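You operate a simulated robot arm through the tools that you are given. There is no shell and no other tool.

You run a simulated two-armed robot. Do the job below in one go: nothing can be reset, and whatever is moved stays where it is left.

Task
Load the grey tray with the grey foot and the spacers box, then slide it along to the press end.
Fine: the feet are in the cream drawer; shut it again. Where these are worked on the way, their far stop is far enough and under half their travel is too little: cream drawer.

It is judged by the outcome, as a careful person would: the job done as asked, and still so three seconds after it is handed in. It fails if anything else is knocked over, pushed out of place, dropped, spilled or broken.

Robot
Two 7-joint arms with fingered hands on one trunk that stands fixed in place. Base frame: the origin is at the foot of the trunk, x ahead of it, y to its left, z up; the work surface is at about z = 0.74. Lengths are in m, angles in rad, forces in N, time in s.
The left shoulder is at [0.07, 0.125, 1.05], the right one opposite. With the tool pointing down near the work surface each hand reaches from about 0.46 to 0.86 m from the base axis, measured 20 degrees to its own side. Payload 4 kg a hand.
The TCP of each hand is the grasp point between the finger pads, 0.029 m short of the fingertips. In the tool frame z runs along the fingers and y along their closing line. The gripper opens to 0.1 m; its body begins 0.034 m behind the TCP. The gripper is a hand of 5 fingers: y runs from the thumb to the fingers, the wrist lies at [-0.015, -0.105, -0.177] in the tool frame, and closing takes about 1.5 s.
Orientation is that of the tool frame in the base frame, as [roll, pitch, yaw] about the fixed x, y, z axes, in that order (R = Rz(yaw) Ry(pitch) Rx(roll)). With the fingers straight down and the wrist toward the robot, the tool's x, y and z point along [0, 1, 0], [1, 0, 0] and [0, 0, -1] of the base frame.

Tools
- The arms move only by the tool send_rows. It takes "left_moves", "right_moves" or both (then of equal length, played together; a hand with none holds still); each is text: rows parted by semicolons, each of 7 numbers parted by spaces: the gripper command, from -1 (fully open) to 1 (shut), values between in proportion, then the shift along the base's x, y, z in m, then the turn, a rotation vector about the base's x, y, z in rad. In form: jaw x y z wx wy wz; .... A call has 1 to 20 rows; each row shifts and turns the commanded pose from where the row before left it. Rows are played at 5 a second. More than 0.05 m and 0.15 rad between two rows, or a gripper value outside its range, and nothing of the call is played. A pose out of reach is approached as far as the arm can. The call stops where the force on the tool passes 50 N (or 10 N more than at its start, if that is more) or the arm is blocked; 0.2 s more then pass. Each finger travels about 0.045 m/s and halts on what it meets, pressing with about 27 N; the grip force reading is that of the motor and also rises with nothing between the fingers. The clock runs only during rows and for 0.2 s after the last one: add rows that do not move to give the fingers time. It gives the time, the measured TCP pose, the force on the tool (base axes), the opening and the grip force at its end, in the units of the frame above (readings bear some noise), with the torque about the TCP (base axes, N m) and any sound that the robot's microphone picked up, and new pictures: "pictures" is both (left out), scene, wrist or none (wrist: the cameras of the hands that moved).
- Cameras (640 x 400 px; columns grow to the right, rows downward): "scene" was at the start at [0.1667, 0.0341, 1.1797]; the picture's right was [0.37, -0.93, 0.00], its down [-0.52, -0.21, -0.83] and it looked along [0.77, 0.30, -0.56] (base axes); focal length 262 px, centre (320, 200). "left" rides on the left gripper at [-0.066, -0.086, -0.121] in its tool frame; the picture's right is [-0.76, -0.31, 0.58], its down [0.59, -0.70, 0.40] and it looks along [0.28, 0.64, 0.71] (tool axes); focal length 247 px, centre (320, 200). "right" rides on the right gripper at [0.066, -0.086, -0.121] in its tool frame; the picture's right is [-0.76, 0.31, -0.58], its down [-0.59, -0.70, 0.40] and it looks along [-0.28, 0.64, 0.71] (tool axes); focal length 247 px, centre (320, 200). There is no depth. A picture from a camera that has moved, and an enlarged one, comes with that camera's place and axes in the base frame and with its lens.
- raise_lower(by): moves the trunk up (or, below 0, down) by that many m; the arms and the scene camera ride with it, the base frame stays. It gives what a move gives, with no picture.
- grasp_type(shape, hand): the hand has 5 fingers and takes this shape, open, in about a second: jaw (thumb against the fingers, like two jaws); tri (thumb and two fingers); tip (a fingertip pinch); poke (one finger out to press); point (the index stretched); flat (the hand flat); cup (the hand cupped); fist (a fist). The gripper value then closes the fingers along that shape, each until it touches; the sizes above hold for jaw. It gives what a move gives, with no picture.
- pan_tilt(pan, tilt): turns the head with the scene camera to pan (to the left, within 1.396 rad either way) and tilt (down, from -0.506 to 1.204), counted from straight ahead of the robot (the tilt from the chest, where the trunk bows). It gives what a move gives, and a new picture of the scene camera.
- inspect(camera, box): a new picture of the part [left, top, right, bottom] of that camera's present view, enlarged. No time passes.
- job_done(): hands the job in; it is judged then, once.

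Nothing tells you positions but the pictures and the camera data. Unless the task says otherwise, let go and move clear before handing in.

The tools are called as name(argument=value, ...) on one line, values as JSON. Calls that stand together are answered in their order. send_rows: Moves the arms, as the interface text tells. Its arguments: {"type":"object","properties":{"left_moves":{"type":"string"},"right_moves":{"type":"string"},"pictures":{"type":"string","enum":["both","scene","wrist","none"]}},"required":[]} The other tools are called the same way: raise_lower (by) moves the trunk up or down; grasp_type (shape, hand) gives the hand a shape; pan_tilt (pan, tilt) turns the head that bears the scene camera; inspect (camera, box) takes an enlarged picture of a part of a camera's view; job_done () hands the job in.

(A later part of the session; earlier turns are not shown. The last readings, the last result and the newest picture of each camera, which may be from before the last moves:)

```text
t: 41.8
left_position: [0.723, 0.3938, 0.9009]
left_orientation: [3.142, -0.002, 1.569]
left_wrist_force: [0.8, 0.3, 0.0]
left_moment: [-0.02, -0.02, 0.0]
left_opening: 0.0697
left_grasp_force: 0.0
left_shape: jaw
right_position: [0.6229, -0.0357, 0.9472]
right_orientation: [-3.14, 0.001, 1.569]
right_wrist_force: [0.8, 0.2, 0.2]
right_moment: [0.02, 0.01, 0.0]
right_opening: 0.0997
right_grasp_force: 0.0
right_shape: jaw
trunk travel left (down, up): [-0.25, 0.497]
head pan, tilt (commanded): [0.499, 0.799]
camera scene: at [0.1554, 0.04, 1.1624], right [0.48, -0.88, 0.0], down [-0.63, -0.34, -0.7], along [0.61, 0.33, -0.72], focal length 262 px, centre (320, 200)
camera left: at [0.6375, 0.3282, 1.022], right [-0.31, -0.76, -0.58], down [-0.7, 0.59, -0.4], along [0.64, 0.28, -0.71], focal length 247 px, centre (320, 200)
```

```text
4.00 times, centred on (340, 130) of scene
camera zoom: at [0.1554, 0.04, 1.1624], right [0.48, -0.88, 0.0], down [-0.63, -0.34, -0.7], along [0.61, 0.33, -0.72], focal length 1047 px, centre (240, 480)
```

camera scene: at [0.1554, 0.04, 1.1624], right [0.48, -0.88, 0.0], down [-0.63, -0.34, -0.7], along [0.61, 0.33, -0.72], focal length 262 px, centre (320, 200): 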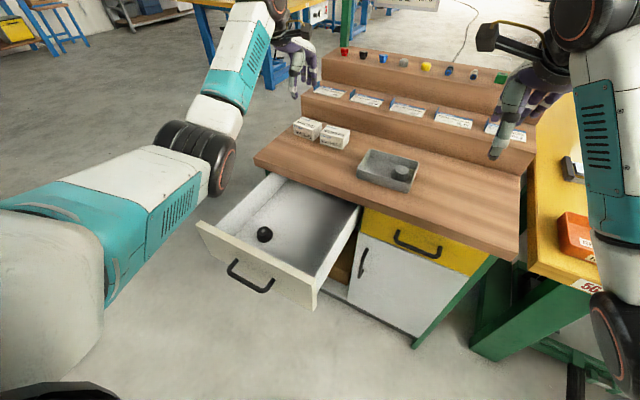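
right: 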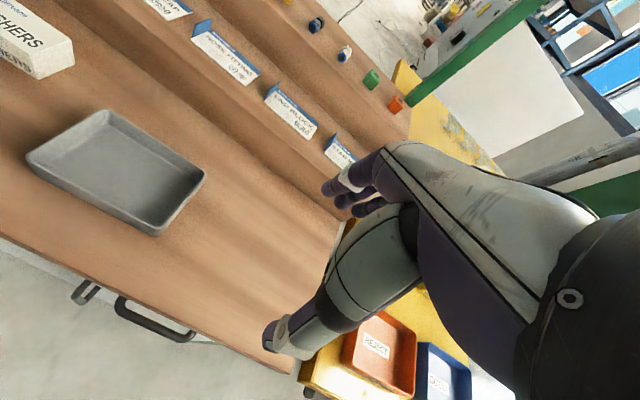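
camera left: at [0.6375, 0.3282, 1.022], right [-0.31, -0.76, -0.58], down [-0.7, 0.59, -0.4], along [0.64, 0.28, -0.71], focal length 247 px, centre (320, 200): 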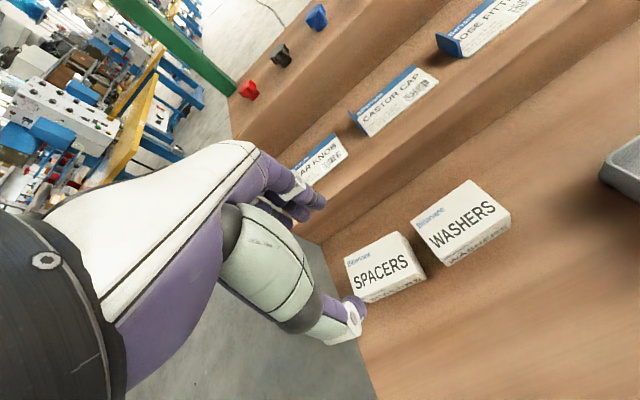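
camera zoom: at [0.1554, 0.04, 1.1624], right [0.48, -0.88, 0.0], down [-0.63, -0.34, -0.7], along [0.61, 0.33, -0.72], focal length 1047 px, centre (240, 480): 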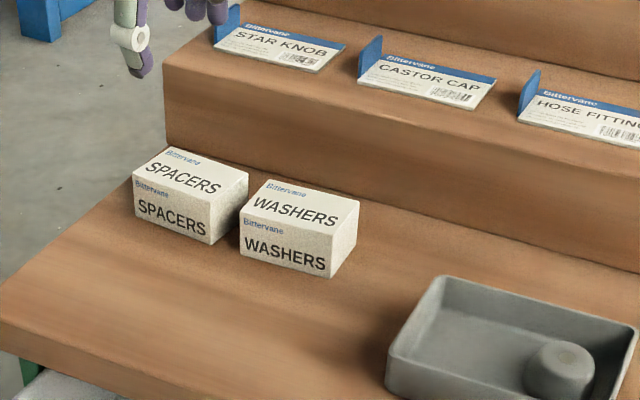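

The spacers box centre is about (0.739, 0.397), 0.07 × 0.047 m, turned about −9°. I'll yaw the hand to match, centre over it and lower to just above it.

send_rows(left_moves="-0.5 0.005 0 -0.01 0 0 -0.08; -0.5 0.005 -0.002 -0.01 0 0 -0.08; -0.5 0.005 -0.002 -0.02 0 0 0; -0.5 0 0 -0.02 0 0 0; -0.5 0 0 -0.01 0 0 0; -0.5 0 0 0 0 0 0", pictures="both")

inspect(camera="left", box=[240, 130, 560, 330])

inspect(camera="scene", box=[260, 80, 420, 180])

```text
t: 43.2
left_position: [0.7373, 0.3894, 0.8302]
left_orientation: [-3.141, 0.0, 1.41]
left_wrist_force: [-0.2, -0.1, 0.5]
left_moment: [0.01, -0.06, -0.01]
left_opening: 0.0747
left_grasp_force: 0.0
left_shape: jaw
right_position: [0.624, -0.0357, 0.9478]
right_orientation: [-3.141, -0.001, 1.573]
right_wrist_force: [0.2, -0.1, -0.3]
right_moment: [0.02, -0.02, -0.03]
right_opening: 0.0999
right_grasp_force: 0.1
right_shape: jaw
trunk travel left (down, up): [-0.25, 0.497]
head pan, tilt (commanded): [0.499, 0.799]
camera scene: at [0.1553, 0.0401, 1.1624], right [0.48, -0.88, 0.0], down [-0.63, -0.34, -0.7], along [0.61, 0.33, -0.72], focal length 262 px, centre (320, 200)
camera left: at [0.6421, 0.3387, 0.9513], right [-0.42, -0.7, -0.58], down [-0.6, 0.69, -0.4], along [0.68, 0.18, -0.71], focal length 247 px, centre (320, 200)
```

scene: 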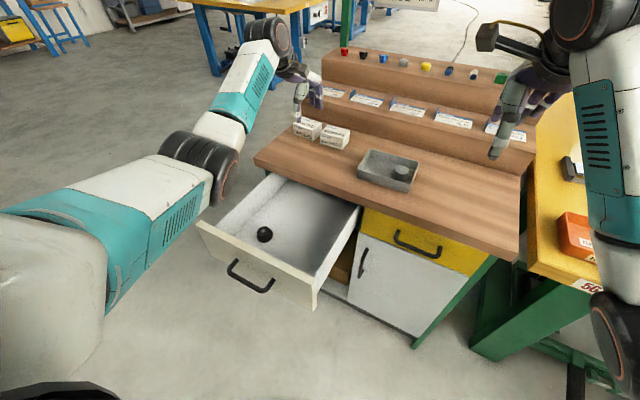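
left: 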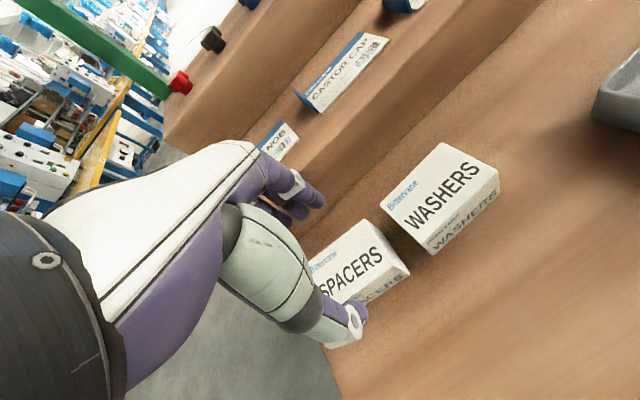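

```text
2.00 times, centred on (400, 230) of left
camera zoom: at [0.6421, 0.3387, 0.9513], right [-0.42, -0.7, -0.58], down [-0.6, 0.69, -0.4], along [0.68, 0.18, -0.71], focal length 494 px, centre (160, 140)
```

zoom: 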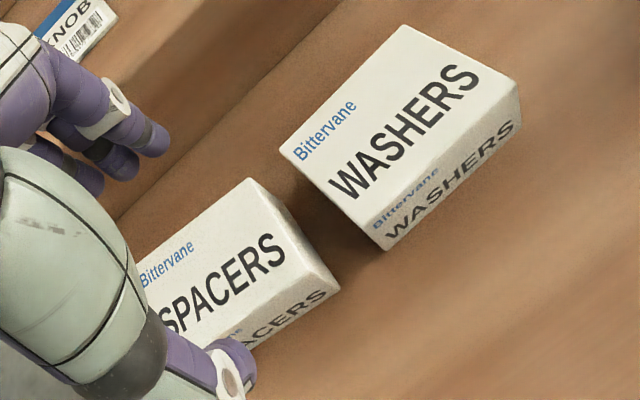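

```text
4.00 times, centred on (340, 130) of scene
camera zoom: at [0.1553, 0.0401, 1.1624], right [0.48, -0.88, 0.0], down [-0.63, -0.34, -0.7], along [0.61, 0.33, -0.72], focal length 1047 px, centre (240, 480)
```

zoom: 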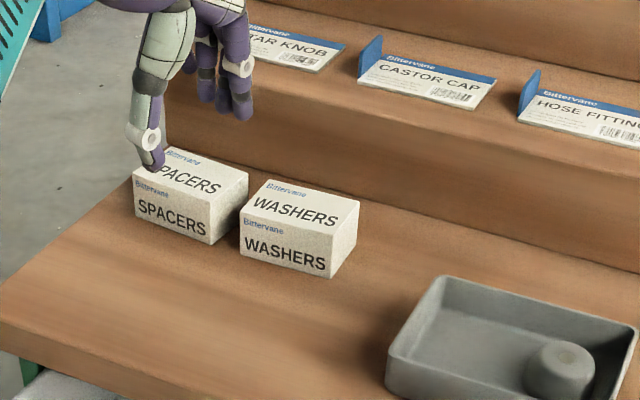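

Alignment matches the box. I'll descend so the fingertips reach about 15 mm below its top.

send_rows(left_moves="-0.5 0 0 -0.015 0 0 0; -0.5 0 0 -0.015 0 0 0; -0.5 0 0 -0.013 0 0 0; -0.5 0 0 0 0 0 0", pictures="both")

inspect(camera="left", box=[240, 130, 560, 330])

inspect(camera="scene", box=[270, 90, 370, 153])

```text
t: 44.2
left_position: [0.7364, 0.3892, 0.7882]
left_orientation: [3.141, -0.001, 1.411]
left_wrist_force: [0.1, 0.1, -0.4]
left_moment: [0.01, 0.02, 0.02]
left_opening: 0.0752
left_grasp_force: 0.0
left_shape: jaw
right_position: [0.6232, -0.0363, 0.9473]
right_orientation: [-3.141, 0.0, 1.571]
right_wrist_force: [0.3, -0.4, -0.6]
right_moment: [-0.01, 0.01, 0.0]
right_opening: 0.1001
right_grasp_force: 0.0
right_shape: jaw
trunk travel left (down, up): [-0.25, 0.497]
head pan, tilt (commanded): [0.499, 0.799]
camera scene: at [0.1553, 0.0402, 1.1624], right [0.48, -0.88, 0.0], down [-0.63, -0.34, -0.7], along [0.61, 0.33, -0.72], focal length 262 px, centre (320, 200)
camera left: at [0.6417, 0.3383, 0.9083], right [-0.42, -0.7, -0.58], down [-0.6, 0.69, -0.4], along [0.68, 0.18, -0.71], focal length 247 px, centre (320, 200)
```

scene: 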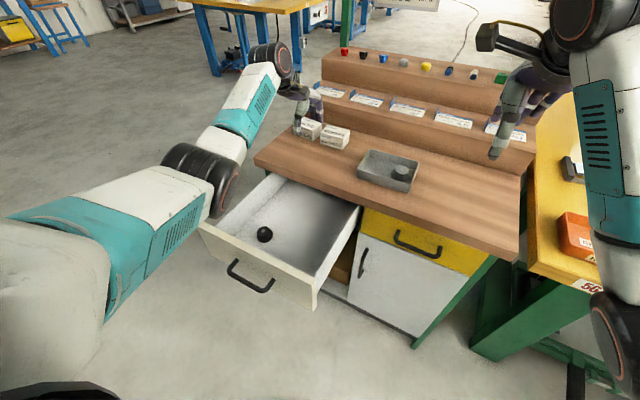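
left: 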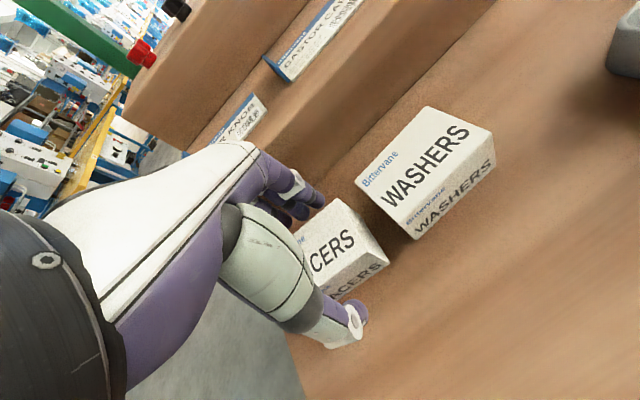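

```text
2.00 times, centred on (400, 230) of left
camera zoom: at [0.6417, 0.3383, 0.9083], right [-0.42, -0.7, -0.58], down [-0.6, 0.69, -0.4], along [0.68, 0.18, -0.71], focal length 494 px, centre (160, 140)
```

zoom: 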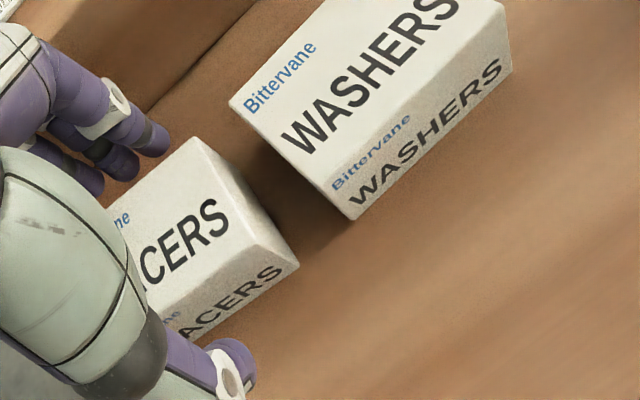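

```text
6.35 times, centred on (320, 122) of scene
camera zoom: at [0.1553, 0.0402, 1.1624], right [0.48, -0.88, 0.0], down [-0.63, -0.34, -0.7], along [0.61, 0.33, -0.72], focal length 1661 px, centre (320, 698)
```

zoom: 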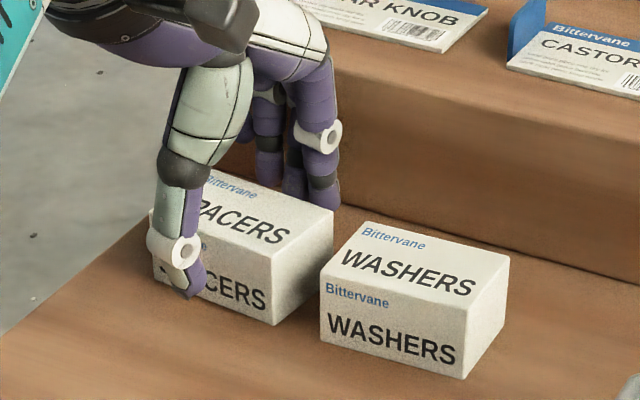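

Thumb is in front of the box and fingers behind it, clear of the washers box. Closing now.

send_rows(left_moves="1 0 0 0 0 0 0; 1 0 0 0 0 0 0; 1 0 0 0 0 0 0; 1 0 0 0 0 0 0; 1 0 0 0 0 0 0; 1 0 0 0 0 0 0", pictures="wrist")

inspect(camera="left", box=[240, 130, 560, 330])

inspect(camera="scene", box=[270, 90, 370, 153])

```text
t: 45.6
left_position: [0.7366, 0.3894, 0.7889]
left_orientation: [3.141, -0.001, 1.41]
left_wrist_force: [-0.4, 0.5, 0.0]
left_moment: [-0.02, 0.01, 0.02]
left_opening: 0.0421
left_grasp_force: 26.8
left_shape: jaw
right_position: [0.6236, -0.0351, 0.9484]
right_orientation: [3.141, 0.0, 1.572]
right_wrist_force: [-0.3, 0.2, -0.4]
right_moment: [-0.04, -0.01, -0.01]
right_opening: 0.0998
right_grasp_force: 0.0
right_shape: jaw
trunk travel left (down, up): [-0.25, 0.497]
head pan, tilt (commanded): [0.499, 0.799]
camera left: at [0.6417, 0.3385, 0.9086], right [-0.42, -0.7, -0.58], down [-0.6, 0.69, -0.4], along [0.68, 0.18, -0.71], focal length 247 px, centre (320, 200)
```

left: 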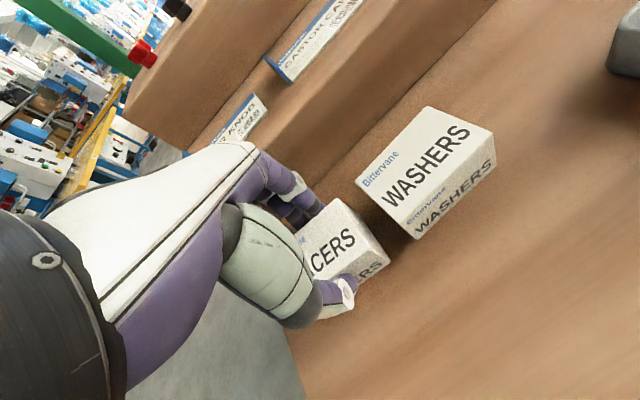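

```text
2.00 times, centred on (400, 230) of left
camera zoom: at [0.6417, 0.3385, 0.9086], right [-0.42, -0.7, -0.58], down [-0.6, 0.69, -0.4], along [0.68, 0.18, -0.71], focal length 494 px, centre (160, 140)
```

zoom: 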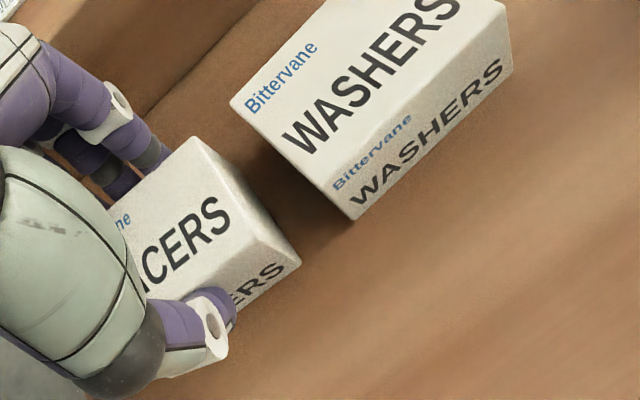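

```text
6.35 times, centred on (320, 122) of scene
camera zoom: at [0.1554, 0.0402, 1.1623], right [0.48, -0.88, 0.0], down [-0.63, -0.34, -0.7], along [0.61, 0.33, -0.72], focal length 1661 px, centre (320, 698)
```

zoom: 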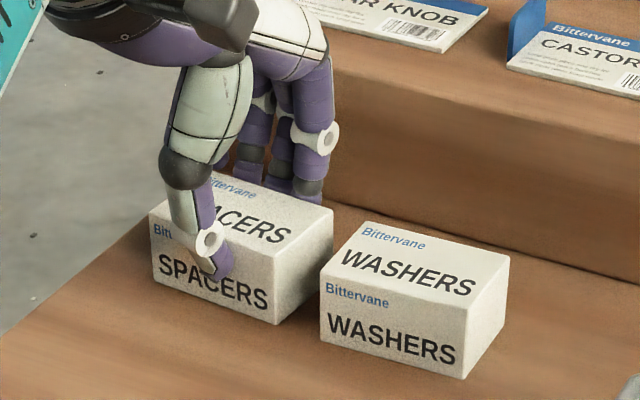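

The box is gripped at about 42 mm with 27 N. Lifting gently straight up.

send_rows(left_moves="1 0 0 0.01 0 0 0; 1 0 0 0.02 0 0 0; 1 0 0 0.03 0 0 0; 1 0 0 0.03 0 0 0; 1 0 0 0 0 0 0", pictures="both")

inspect(camera="left", box=[240, 130, 560, 330])

```text
t: 46.8
left_position: [0.7353, 0.3902, 0.8795]
left_orientation: [3.141, 0.0, 1.412]
left_wrist_force: [-0.1, 0.0, -0.4]
left_moment: [-0.06, -0.02, 0.0]
left_opening: 0.0423
left_grasp_force: 27.2
left_shape: jaw
right_position: [0.6235, -0.0354, 0.9477]
right_orientation: [-3.141, 0.001, 1.572]
right_wrist_force: [0.3, 0.2, 1.1]
right_moment: [0.0, 0.01, -0.04]
right_opening: 0.0997
right_grasp_force: 0.1
right_shape: jaw
trunk travel left (down, up): [-0.25, 0.497]
head pan, tilt (commanded): [0.499, 0.799]
camera scene: at [0.1542, 0.0407, 1.1624], right [0.48, -0.88, 0.0], down [-0.63, -0.34, -0.7], along [0.61, 0.33, -0.72], focal length 262 px, centre (320, 200)
camera left: at [0.6403, 0.3397, 0.9997], right [-0.42, -0.7, -0.58], down [-0.6, 0.69, -0.4], along [0.68, 0.18, -0.71], focal length 247 px, centre (320, 200)
```

scene: 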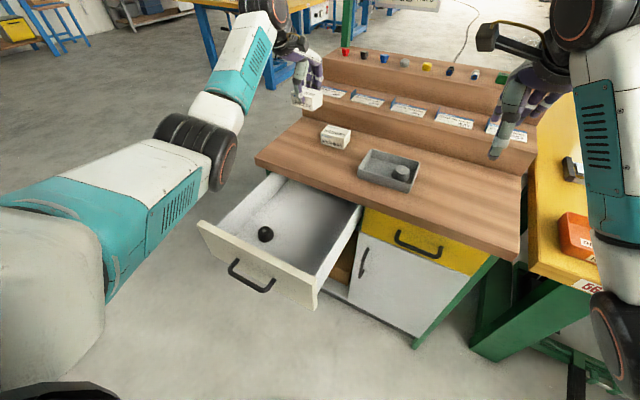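
left: 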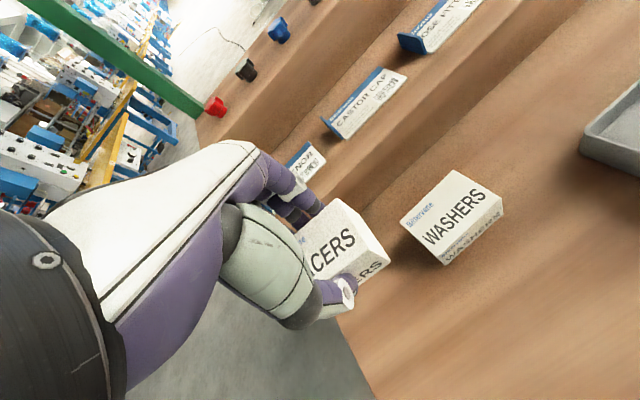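

```text
2.00 times, centred on (400, 230) of left
camera zoom: at [0.6403, 0.3397, 0.9997], right [-0.42, -0.7, -0.58], down [-0.6, 0.69, -0.4], along [0.68, 0.18, -0.71], focal length 494 px, centre (160, 140)
```

zoom: 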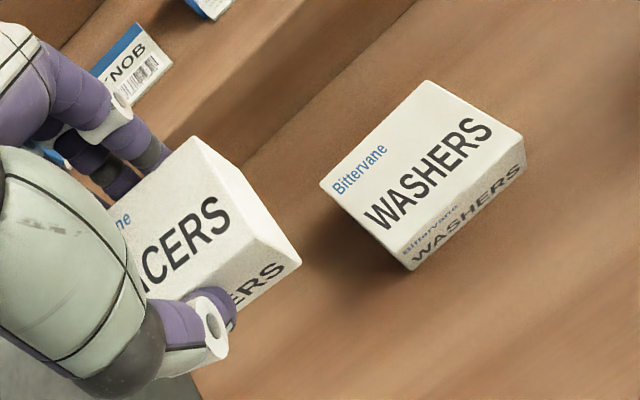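

The box is held level. Let me zoom in to measure how it sits relative to the hand before placing it.

inspect(camera="left", box=[280, 180, 400, 300])

inspect(camera="scene", box=[275, 60, 355, 120])

inspect(camera="scene", box=[340, 135, 440, 200])

```text
3.33 times, centred on (340, 240) of left
camera zoom: at [0.6403, 0.3397, 0.9997], right [-0.42, -0.7, -0.58], down [-0.6, 0.69, -0.4], along [0.68, 0.18, -0.71], focal length 823 px, centre (253, 67)
```

zoom: 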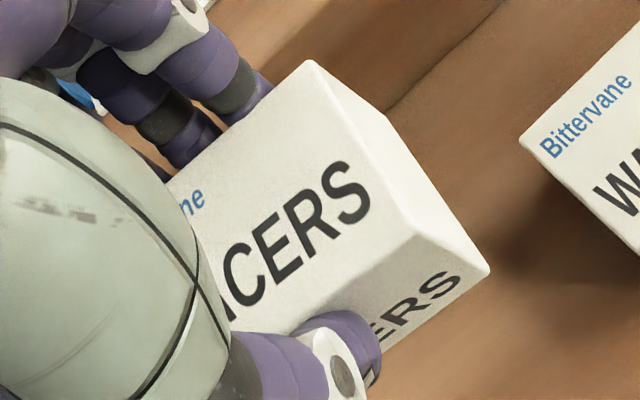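

```text
6.67 times, centred on (315, 90) of scene
camera zoom: at [0.1542, 0.0407, 1.1624], right [0.48, -0.88, 0.0], down [-0.63, -0.34, -0.7], along [0.61, 0.33, -0.72], focal length 1744 px, centre (353, 933)
```

zoom: 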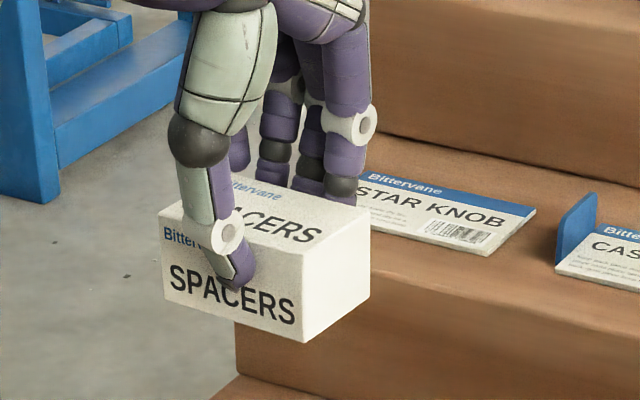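

```text
6.15 times, centred on (390, 168) of scene
camera zoom: at [0.1542, 0.0407, 1.1624], right [0.48, -0.88, 0.0], down [-0.63, -0.34, -0.7], along [0.61, 0.33, -0.72], focal length 1610 px, centre (-111, 400)
```

zoom: 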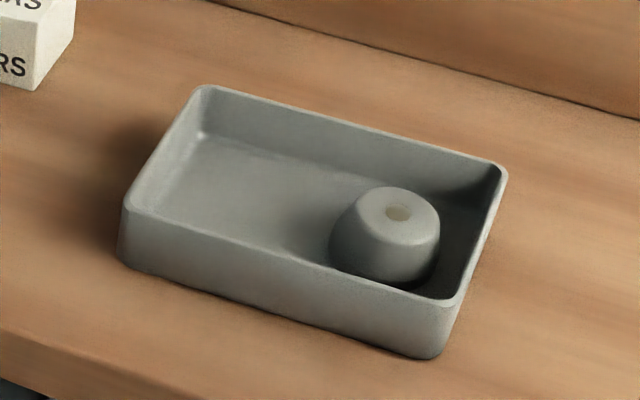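

The box measures about 0.070 × 0.047 × 0.035 m, so lengthwise beside the foot it would be too tight; turned a quarter it fits easily in the tray's left half. I'll carry it over the bench while turning the hand clockwise, in two stages.

send_rows(left_moves="1 -0.0073 -0.0237 0.004 0 0 -0.1424; 1 -0.0073 -0.0237 0.004 0 0 -0.1424; 1 -0.0073 -0.0237 0.004 0 0 -0.1424; 1 -0.0073 -0.0237 0 0 0 -0.1424; 1 -0.0073 -0.0237 0 0 0 -0.1424; 1 0 0 0 0 0 0", pictures="both")

```text
t: 48.2
left_position: [0.701, 0.2709, 0.8904]
left_orientation: [3.141, 0.0, 0.696]
left_wrist_force: [-0.5, 0.3, -0.2]
left_moment: [0.06, 0.0, 0.03]
left_opening: 0.0424
left_grasp_force: 26.7
left_shape: jaw
right_position: [0.6239, -0.0359, 0.9476]
right_orientation: [3.141, 0.001, 1.57]
right_wrist_force: [-0.1, -1.6, -0.6]
right_moment: [-0.01, 0.0, 0.01]
right_opening: 0.0997
right_grasp_force: 0.0
right_shape: jaw
trunk travel left (down, up): [-0.25, 0.497]
head pan, tilt (commanded): [0.499, 0.799]
camera scene: at [0.1555, 0.0401, 1.1623], right [0.48, -0.88, 0.0], down [-0.63, -0.34, -0.7], along [0.61, 0.33, -0.72], focal length 262 px, centre (320, 200)
camera left: at [0.5954, 0.2943, 1.0113], right [-0.78, -0.25, -0.58], down [0.0, 0.92, -0.4], along [0.63, -0.31, -0.71], focal length 247 px, centre (320, 200)
```

scene: 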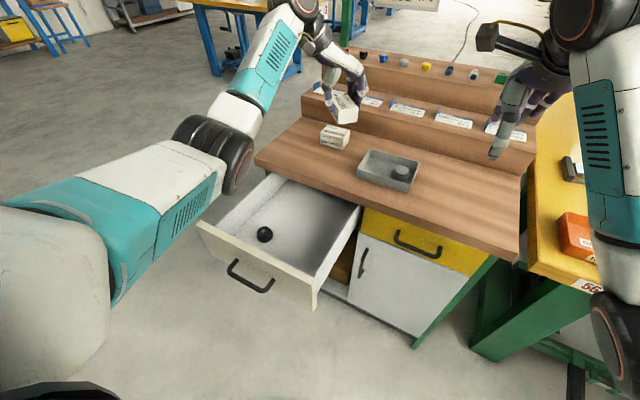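
left: 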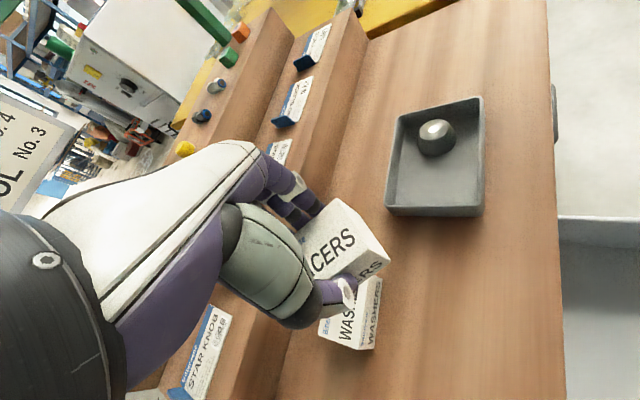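

No reach trouble. Continuing the second half of the turn to above the tray's left half.

send_rows(left_moves="1 -0.0073 -0.0237 0 0 0 -0.1424; 1 -0.0073 -0.0237 0 0 0 -0.1424; 1 -0.0073 -0.0237 0 0 0 -0.1424; 1 -0.0073 -0.0237 0 0 0 -0.1424; 1 -0.0073 -0.0237 0 0 0 -0.1424; 1 0 0 0 0 0 0", pictures="both")

inspect(camera="left", box=[280, 80, 540, 340])

inspect(camera="scene", box=[320, 110, 440, 200])

```text
t: 49.6
left_position: [0.6645, 0.1519, 0.8894]
left_orientation: [-3.141, 0.002, -0.015]
left_wrist_force: [0.8, -0.9, -0.8]
left_moment: [-0.02, 0.02, -0.05]
left_opening: 0.0425
left_grasp_force: 27.4
left_shape: jaw
right_position: [0.6243, -0.0367, 0.9482]
right_orientation: [-3.137, 0.001, 1.57]
right_wrist_force: [-0.1, 0.2, -0.1]
right_moment: [0.01, -0.01, 0.01]
right_opening: 0.0998
right_grasp_force: 0.0
right_shape: jaw
trunk travel left (down, up): [-0.25, 0.497]
head pan, tilt (commanded): [0.499, 0.799]
camera scene: at [0.1561, 0.0403, 1.1622], right [0.48, -0.88, 0.0], down [-0.63, -0.34, -0.7], along [0.61, 0.33, -0.72], focal length 262 px, centre (320, 200)
camera left: at [0.6004, 0.2394, 1.0107], right [-0.75, 0.32, -0.58], down [0.6, 0.69, -0.4], along [0.27, -0.65, -0.71], focal length 247 px, centre (320, 200)
```

scene: 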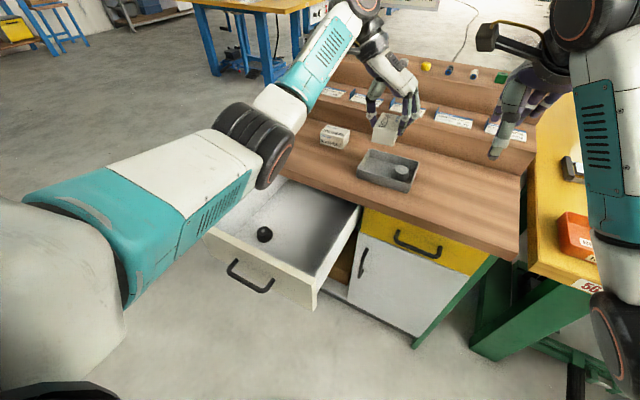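
left: 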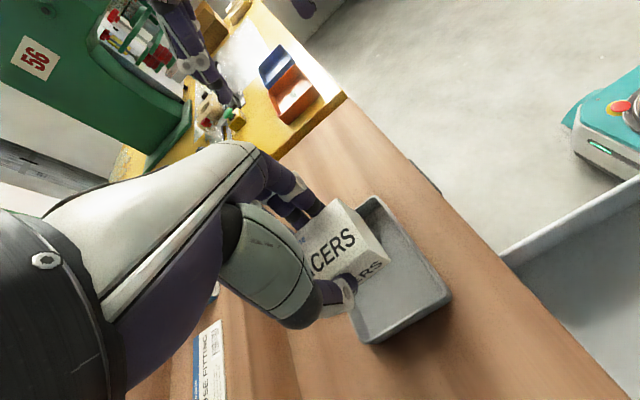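

```text
1.54 times, centred on (410, 210) of left
camera zoom: at [0.6004, 0.2394, 1.0107], right [-0.75, 0.32, -0.58], down [0.6, 0.69, -0.4], along [0.27, -0.65, -0.71], focal length 380 px, centre (182, 185)
```

zoom: 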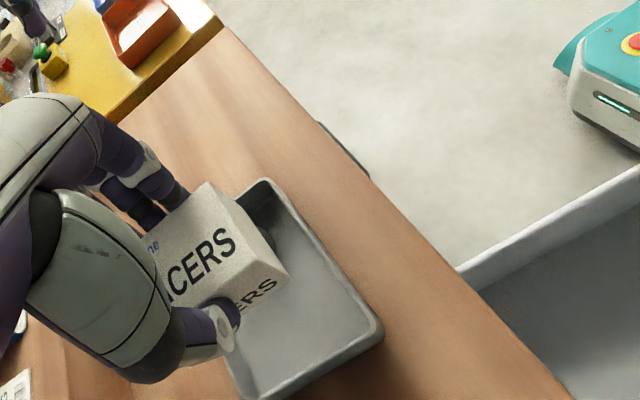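

```text
4.44 times, centred on (380, 155) of scene
camera zoom: at [0.1561, 0.0403, 1.1622], right [0.48, -0.88, 0.0], down [-0.63, -0.34, -0.7], along [0.61, 0.33, -0.72], focal length 1163 px, centre (53, 400)
```

zoom: 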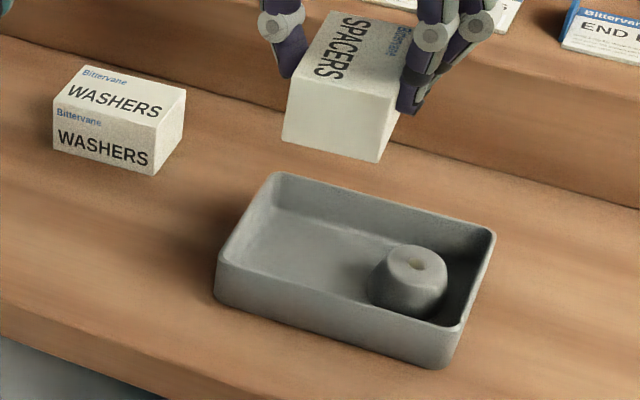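

The box is turned to match the tray's short side. I'll lower to just above the rim and re-measure its alignment with the tray.

send_rows(left_moves="1 0 0.001 -0.02 0 0 0; 1 0 0 -0.02 0 0 0; 1 0 0 -0.02 0 0 0; 1 0 0 0 0 0 0", pictures="both")

inspect(camera="left", box=[280, 80, 540, 340])

inspect(camera="scene", box=[340, 130, 440, 200])

inspect(camera="right", box=[0, 80, 260, 260])

```text
t: 50.6
left_position: [0.6642, 0.1529, 0.8299]
left_orientation: [-3.141, -0.001, -0.014]
left_wrist_force: [-0.2, -0.6, -0.8]
left_moment: [0.01, 0.06, 0.01]
left_opening: 0.0424
left_grasp_force: 27.0
left_shape: jaw
right_position: [0.6242, -0.0359, 0.9474]
right_orientation: [-3.14, 0.001, 1.571]
right_wrist_force: [0.3, -0.3, 0.3]
right_moment: [0.01, -0.02, -0.01]
right_opening: 0.0998
right_grasp_force: 0.0
right_shape: jaw
trunk travel left (down, up): [-0.25, 0.497]
head pan, tilt (commanded): [0.499, 0.799]
camera scene: at [0.1554, 0.0402, 1.1624], right [0.48, -0.88, 0.0], down [-0.63, -0.34, -0.7], along [0.61, 0.33, -0.72], focal length 262 px, centre (320, 200)
camera left: at [0.5998, 0.2404, 0.951], right [-0.75, 0.32, -0.58], down [0.6, 0.69, -0.4], along [0.27, -0.65, -0.71], focal length 247 px, centre (320, 200)
```

scene: 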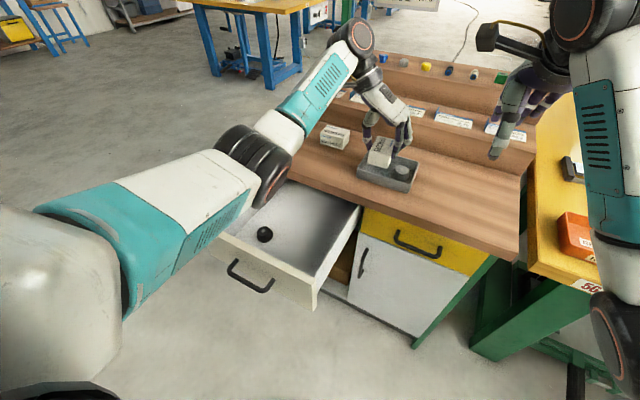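
left: 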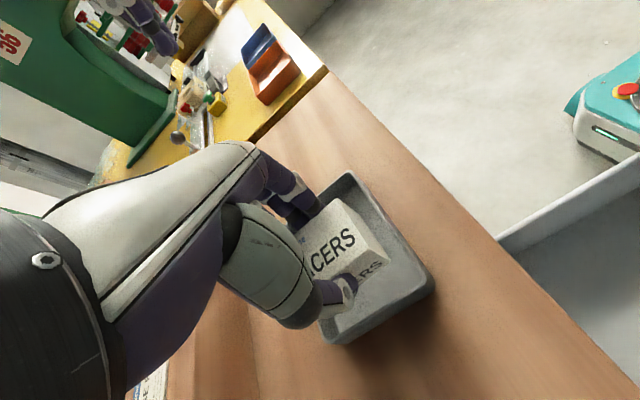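

```text
1.54 times, centred on (410, 210) of left
camera zoom: at [0.5998, 0.2404, 0.951], right [-0.75, 0.32, -0.58], down [0.6, 0.69, -0.4], along [0.27, -0.65, -0.71], focal length 380 px, centre (182, 185)
```

zoom: 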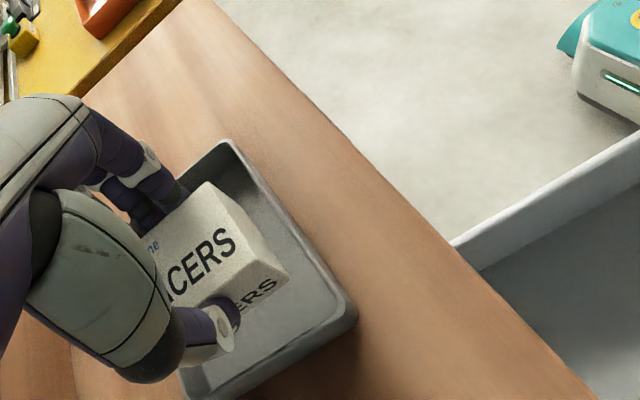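

```text
5.71 times, centred on (390, 165) of scene
camera zoom: at [0.1554, 0.0402, 1.1624], right [0.48, -0.88, 0.0], down [-0.63, -0.34, -0.7], along [0.61, 0.33, -0.72], focal length 1495 px, centre (-80, 400)
```

zoom: 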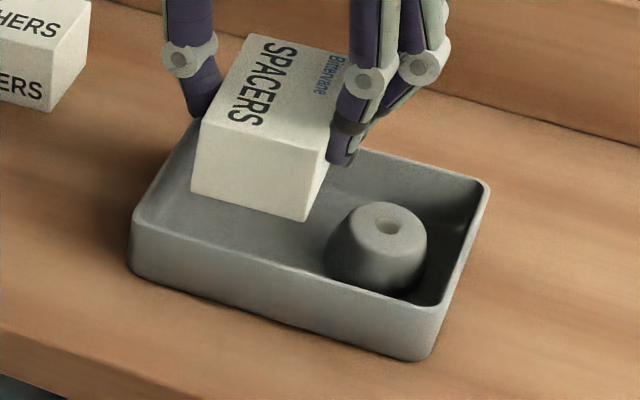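

```text
2.22 times, centred on (130, 170) of right
camera zoom: at [0.5379, 0.0304, 1.0689], right [0.31, -0.76, 0.58], down [-0.7, -0.59, -0.4], along [0.64, -0.28, -0.71], focal length 549 px, centre (742, 267)
```

zoom: 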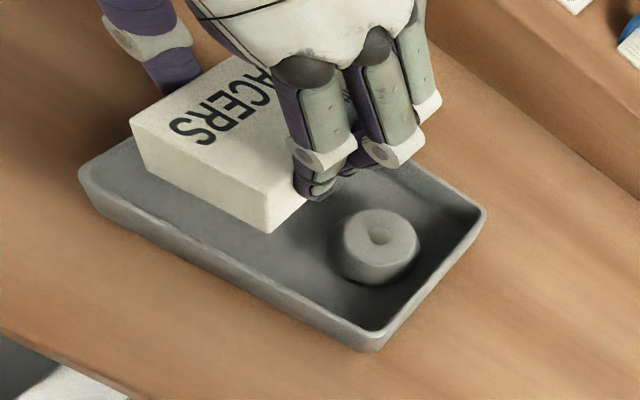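

The box hovers about 1 cm over the tray, slightly far back. I'll shift it 3 mm toward me and 2 mm right, then lower it into the tray until the fingertips are about at rim level.

send_rows(left_moves="1 -0.003 -0.002 -0.008 0 0 0; 1 0 0 -0.008 0 0 0; 1 0 0 -0.007 0 0 0; 1 0 0 -0.007 0 0 0; 1 0 0 0 0 0 0", pictures="none")

inspect(camera="scene", box=[340, 130, 440, 200])

inspect(camera="right", box=[0, 80, 260, 260])

inspect(camera="left", box=[280, 80, 540, 340])

```text
t: 51.8
left_position: [0.6599, 0.1506, 0.8001]
left_orientation: [3.142, 0.0, -0.015]
left_wrist_force: [0.1, -0.2, -0.2]
left_moment: [0.03, 0.0, -0.03]
left_opening: 0.0424
left_grasp_force: 27.4
left_shape: jaw
right_position: [0.6245, -0.035, 0.9482]
right_orientation: [3.141, -0.001, 1.572]
right_wrist_force: [-0.2, 0.3, -0.1]
right_moment: [0.0, 0.01, 0.01]
right_opening: 0.0995
right_grasp_force: 0.0
right_shape: jaw
trunk travel left (down, up): [-0.25, 0.497]
head pan, tilt (commanded): [0.499, 0.799]
```

```text
5.71 times, centred on (390, 165) of scene
camera zoom: at [0.1554, 0.0401, 1.1624], right [0.48, -0.88, 0.0], down [-0.63, -0.34, -0.7], along [0.61, 0.33, -0.72], focal length 1495 px, centre (-80, 400)
```

zoom: 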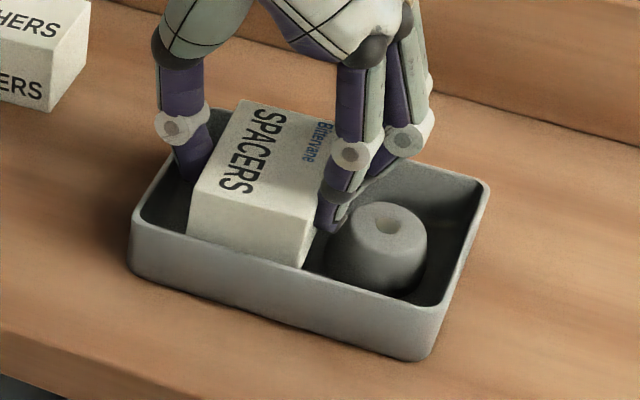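

```text
2.22 times, centred on (130, 170) of right
camera zoom: at [0.538, 0.0304, 1.0689], right [0.31, -0.76, 0.58], down [-0.7, -0.59, -0.4], along [0.64, -0.28, -0.71], focal length 549 px, centre (742, 267)
```

zoom: 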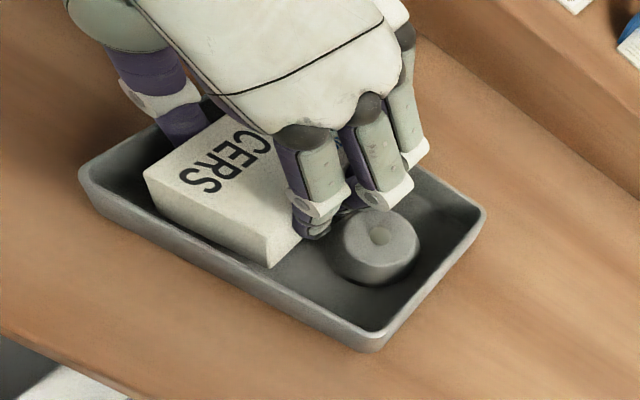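

```text
1.54 times, centred on (410, 210) of left
camera zoom: at [0.5965, 0.2382, 0.9208], right [-0.75, 0.32, -0.58], down [0.6, 0.69, -0.4], along [0.27, -0.65, -0.71], focal length 380 px, centre (182, 185)
```

zoom: 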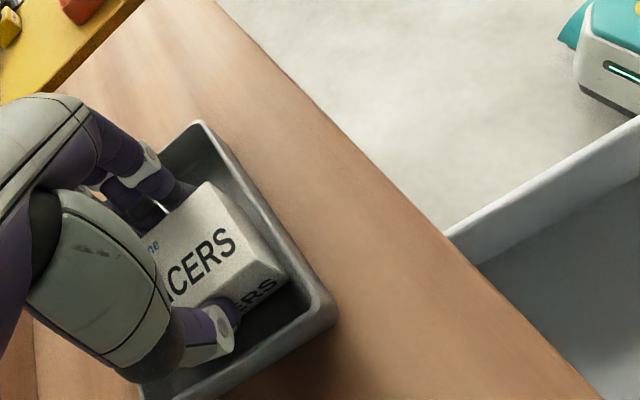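

It's going in cleanly with no contact. I'll continue down in small steps until the box touches the tray floor.

send_rows(left_moves="1 0 0 -0.002 0 0 0; 1 0 0 -0.002 0 0 0; 1 0 0 0 0 0 0", pictures="none")

```text
t: 52.6
left_position: [0.6617, 0.1511, 0.7959]
left_orientation: [3.142, 0.001, -0.014]
left_wrist_force: [0.7, 0.2, -0.6]
left_moment: [-0.02, -0.02, 0.02]
left_opening: 0.0424
left_grasp_force: 27.1
left_shape: jaw
right_position: [0.6231, -0.0366, 0.9481]
right_orientation: [3.141, -0.001, 1.571]
right_wrist_force: [-0.1, -0.6, 0.4]
right_moment: [0.02, -0.02, -0.02]
right_opening: 0.0999
right_grasp_force: 0.1
right_shape: jaw
trunk travel left (down, up): [-0.25, 0.497]
head pan, tilt (commanded): [0.499, 0.799]
```

send_rows(left_moves="1 0 0 -0.0015 0 0 0; 1 0 0 -0.0015 0 0 0; 1 0 0 0 0 0 0", pictures="none")

inspect(camera="scene", box=[340, 130, 440, 200])

```text
t: 53.4
left_position: [0.661, 0.1505, 0.7927]
left_orientation: [-3.141, 0.001, -0.014]
left_wrist_force: [0.0, 0.8, -0.3]
left_moment: [-0.02, 0.0, 0.0]
left_opening: 0.0427
left_grasp_force: 26.4
left_shape: jaw
right_position: [0.6231, -0.0365, 0.9477]
right_orientation: [3.14, 0.001, 1.572]
right_wrist_force: [-0.5, 0.0, -0.2]
right_moment: [-0.03, -0.03, 0.0]
right_opening: 0.1002
right_grasp_force: 0.1
right_shape: jaw
trunk travel left (down, up): [-0.25, 0.497]
head pan, tilt (commanded): [0.499, 0.799]
```

```text
5.71 times, centred on (390, 165) of scene
camera zoom: at [0.1554, 0.0401, 1.1624], right [0.48, -0.88, 0.0], down [-0.63, -0.34, -0.7], along [0.61, 0.33, -0.72], focal length 1495 px, centre (-80, 400)
```

zoom: 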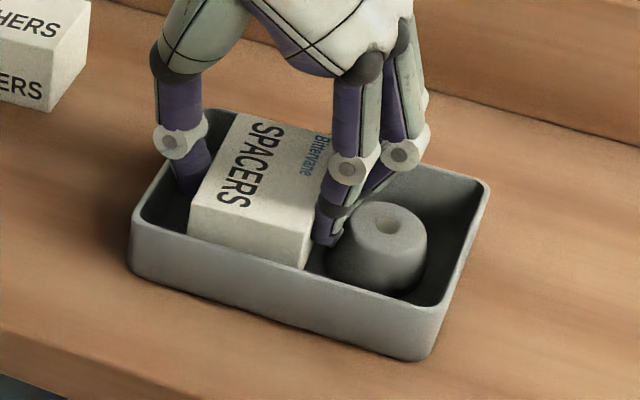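

send_rows(left_moves="1 0 0 -0.0015 0 0 0; 1 0 0 -0.001 0 0 0; 1 0 0 0 0 0 0", pictures="none")

```text
t: 54.2
left_position: [0.6612, 0.1507, 0.7915]
left_orientation: [3.141, 0.0, -0.015]
left_wrist_force: [-0.2, 0.1, 4.1]
left_moment: [-0.02, -0.02, 0.03]
left_opening: 0.0428
left_grasp_force: 27.1
left_shape: jaw
right_position: [0.6245, -0.0359, 0.9488]
right_orientation: [-3.141, 0.0, 1.572]
right_wrist_force: [0.8, -0.9, 0.4]
right_moment: [-0.01, 0.02, 0.05]
right_opening: 0.0997
right_grasp_force: 0.1
right_shape: jaw
trunk travel left (down, up): [-0.25, 0.497]
head pan, tilt (commanded): [0.499, 0.799]
```

A 4 N push shows the box is resting on the tray floor. I'll open a few millimetres and lift straight out.

send_rows(left_moves="0.06 0 0 0.0005 0 0 0; 0.06 0 0 0 0 0 0; 0.04 0 0 0 0 0 0", pictures="none")

inspect(camera="scene", box=[340, 130, 440, 200])

inspect(camera="right", box=[0, 80, 260, 260])

```text
t: 55.0
left_position: [0.6619, 0.1507, 0.7915]
left_orientation: [-3.141, 0.002, -0.013]
left_wrist_force: [0.0, 0.2, -0.3]
left_moment: [-0.01, 0.0, 0.01]
left_opening: 0.0478
left_grasp_force: 0.1
left_shape: jaw
right_position: [0.6233, -0.0364, 0.9488]
right_orientation: [3.141, 0.0, 1.571]
right_wrist_force: [0.3, 1.2, 0.7]
right_moment: [-0.02, -0.01, 0.02]
right_opening: 0.1
right_grasp_force: 0.1
right_shape: jaw
trunk travel left (down, up): [-0.25, 0.497]
head pan, tilt (commanded): [0.499, 0.799]
```

```text
5.71 times, centred on (390, 165) of scene
camera zoom: at [0.1553, 0.0401, 1.1623], right [0.48, -0.88, 0.0], down [-0.63, -0.34, -0.7], along [0.61, 0.33, -0.72], focal length 1495 px, centre (-80, 400)
```

zoom: 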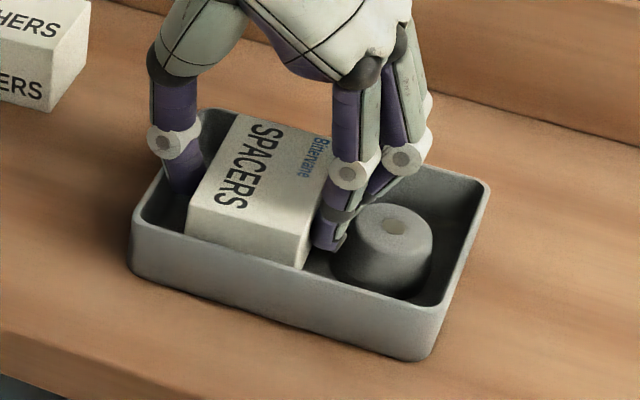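

```text
2.22 times, centred on (130, 170) of right
camera zoom: at [0.5379, 0.0304, 1.0689], right [0.31, -0.76, 0.58], down [-0.7, -0.59, -0.4], along [0.64, -0.28, -0.71], focal length 549 px, centre (742, 267)
```

zoom: 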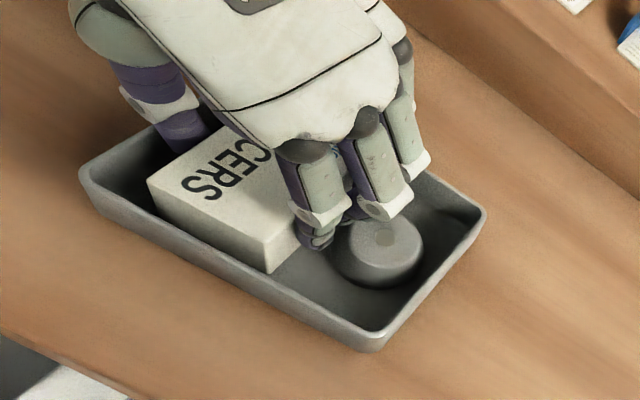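

Released; the foot was nudged a few mm but stays upright. Raising slowly straight up.

send_rows(left_moves="0.05 0 0 0.003 0 0 0; 0.05 0 0 0.004 0 0 0; 0.05 0 0 0.006 0 0 0; 0.05 0 0 0.01 0 0 0; 0.05 0 0 0.02 0 0 0; 0.05 0 0 0.03 0 0 0; 0.05 0 0 0.03 0 0 0; 0.05 0 0 0 0 0 0", pictures="both")

inspect(camera="scene", box=[340, 130, 440, 200])

inspect(camera="right", box=[0, 80, 260, 260])

```text
t: 56.8
left_position: [0.661, 0.151, 0.8955]
left_orientation: [3.14, 0.001, -0.014]
left_wrist_force: [0.2, 0.5, 0.0]
left_moment: [0.0, 0.05, 0.0]
left_opening: 0.0475
left_grasp_force: 0.0
left_shape: jaw
right_position: [0.6238, -0.0368, 0.9484]
right_orientation: [3.141, -0.001, 1.569]
right_wrist_force: [0.5, 0.1, -0.2]
right_moment: [0.0, 0.05, 0.01]
right_opening: 0.0998
right_grasp_force: 0.0
right_shape: jaw
trunk travel left (down, up): [-0.25, 0.497]
head pan, tilt (commanded): [0.499, 0.799]
camera scene: at [0.1554, 0.0401, 1.1623], right [0.48, -0.88, 0.0], down [-0.63, -0.34, -0.7], along [0.61, 0.33, -0.72], focal length 262 px, centre (320, 200)
camera left: at [0.5973, 0.2381, 1.0155], right [-0.75, 0.32, -0.58], down [0.6, 0.69, -0.4], along [0.27, -0.65, -0.71], focal length 247 px, centre (320, 200)
```

scene: 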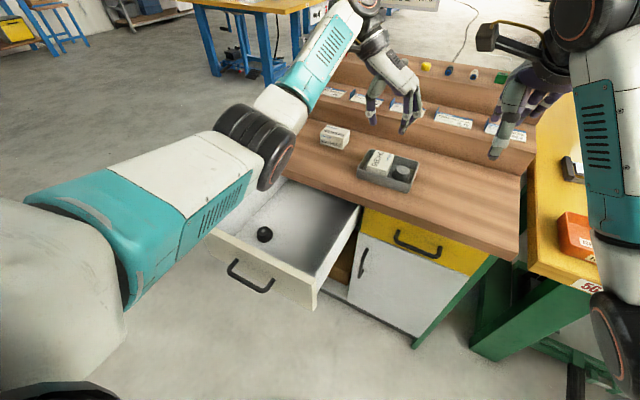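
left: 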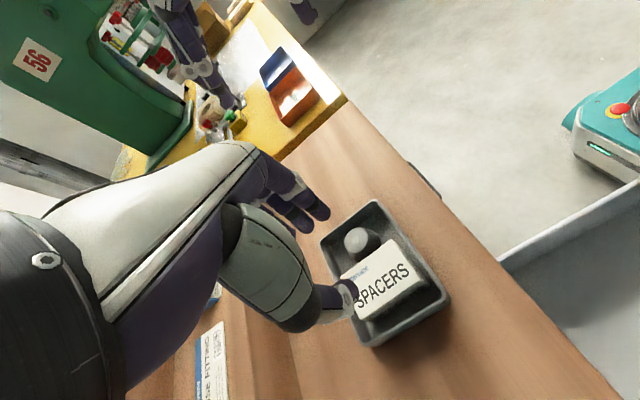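

```text
5.71 times, centred on (390, 165) of scene
camera zoom: at [0.1554, 0.0401, 1.1623], right [0.48, -0.88, 0.0], down [-0.63, -0.34, -0.7], along [0.61, 0.33, -0.72], focal length 1495 px, centre (-80, 400)
```

zoom: 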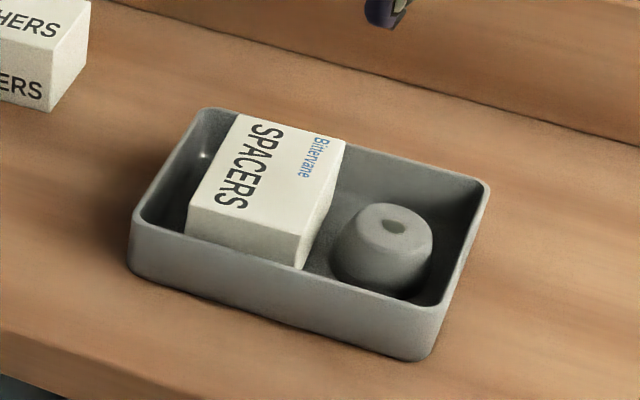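

```text
2.22 times, centred on (130, 170) of right
camera zoom: at [0.538, 0.0304, 1.0688], right [0.31, -0.76, 0.58], down [-0.7, -0.59, -0.4], along [0.64, -0.28, -0.71], focal length 549 px, centre (742, 267)
```

zoom: 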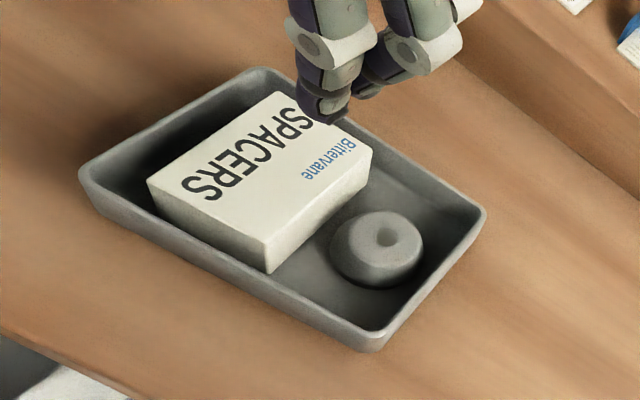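

Both the spacers box and the grey foot now sit in the tray. Next is the slide: first I move the right hand out of the way (back, right and up), and raise the left hand to the left of the tray with fingers closed.

send_rows(right_moves="-1 -0.01 -0.01 0.03 0 0 0; -1 -0.03 -0.025 0.02 0 0 0; -1 -0.03 -0.03 0.02 0 0 0; -1 -0.03 -0.03 0.01 0 0 0; -1 -0.03 -0.03 0.01 0 0 0; -1 -0.02 -0.03 0 0 0 0; -1 0 0 0 0 0 0", left_moves="1 0 0.02 0.005 0 0 0; 1 0 0.02 0 0 0 0; 1 -0.002 0.02 0 0 0 0; 1 -0.003 0.018 0 0 0 0; 1 0 0 0 0 0 0; 1 0 0 0 0 0 0; 1 0 0 0 0 0 0", pictures="both")

```text
t: 58.4
left_position: [0.6551, 0.2296, 0.8993]
left_orientation: [-3.141, 0.0, -0.014]
left_wrist_force: [0.4, 0.1, 0.9]
left_moment: [0.0, 0.01, 0.0]
left_opening: 0.0003
left_grasp_force: 26.9
left_shape: jaw
right_position: [0.4728, -0.1926, 1.0383]
right_orientation: [-3.141, 0.0, 1.57]
right_wrist_force: [1.3, -0.2, 0.3]
right_moment: [-0.01, -0.02, 0.04]
right_opening: 0.0999
right_grasp_force: 0.1
right_shape: jaw
trunk travel left (down, up): [-0.25, 0.497]
head pan, tilt (commanded): [0.499, 0.799]
camera scene: at [0.1553, 0.04, 1.1623], right [0.48, -0.88, 0.0], down [-0.63, -0.34, -0.7], along [0.61, 0.33, -0.72], focal length 262 px, centre (320, 200)
camera right: at [0.3873, -0.1261, 1.159], right [0.31, -0.76, 0.58], down [-0.7, -0.59, -0.4], along [0.64, -0.28, -0.71], focal length 247 px, centre (320, 200)
camera left: at [0.5914, 0.316, 1.0193], right [-0.75, 0.32, -0.58], down [0.6, 0.7, -0.4], along [0.27, -0.65, -0.71], focal length 247 px, centre (320, 200)
```

scene: 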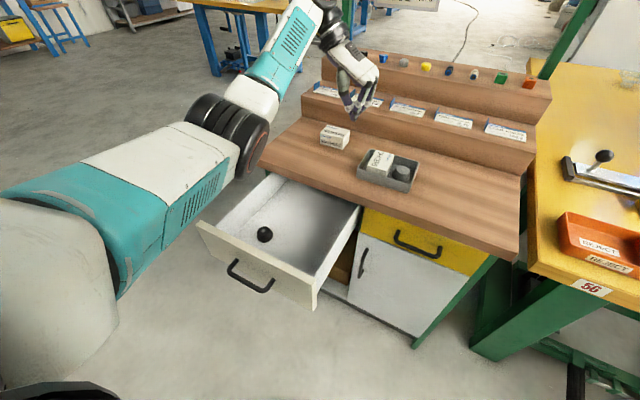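
right: 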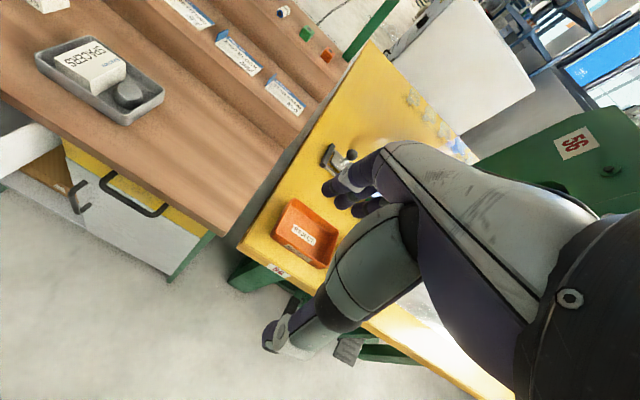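
left: 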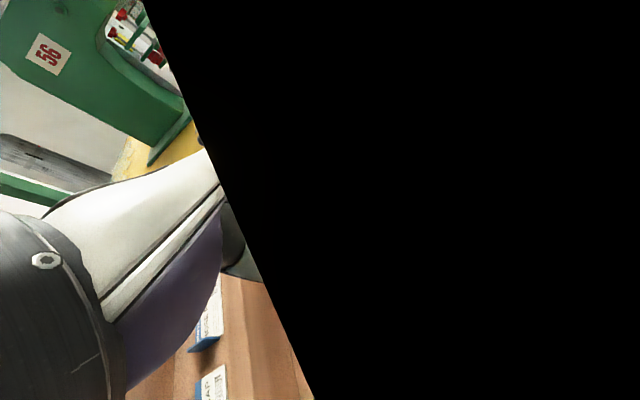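

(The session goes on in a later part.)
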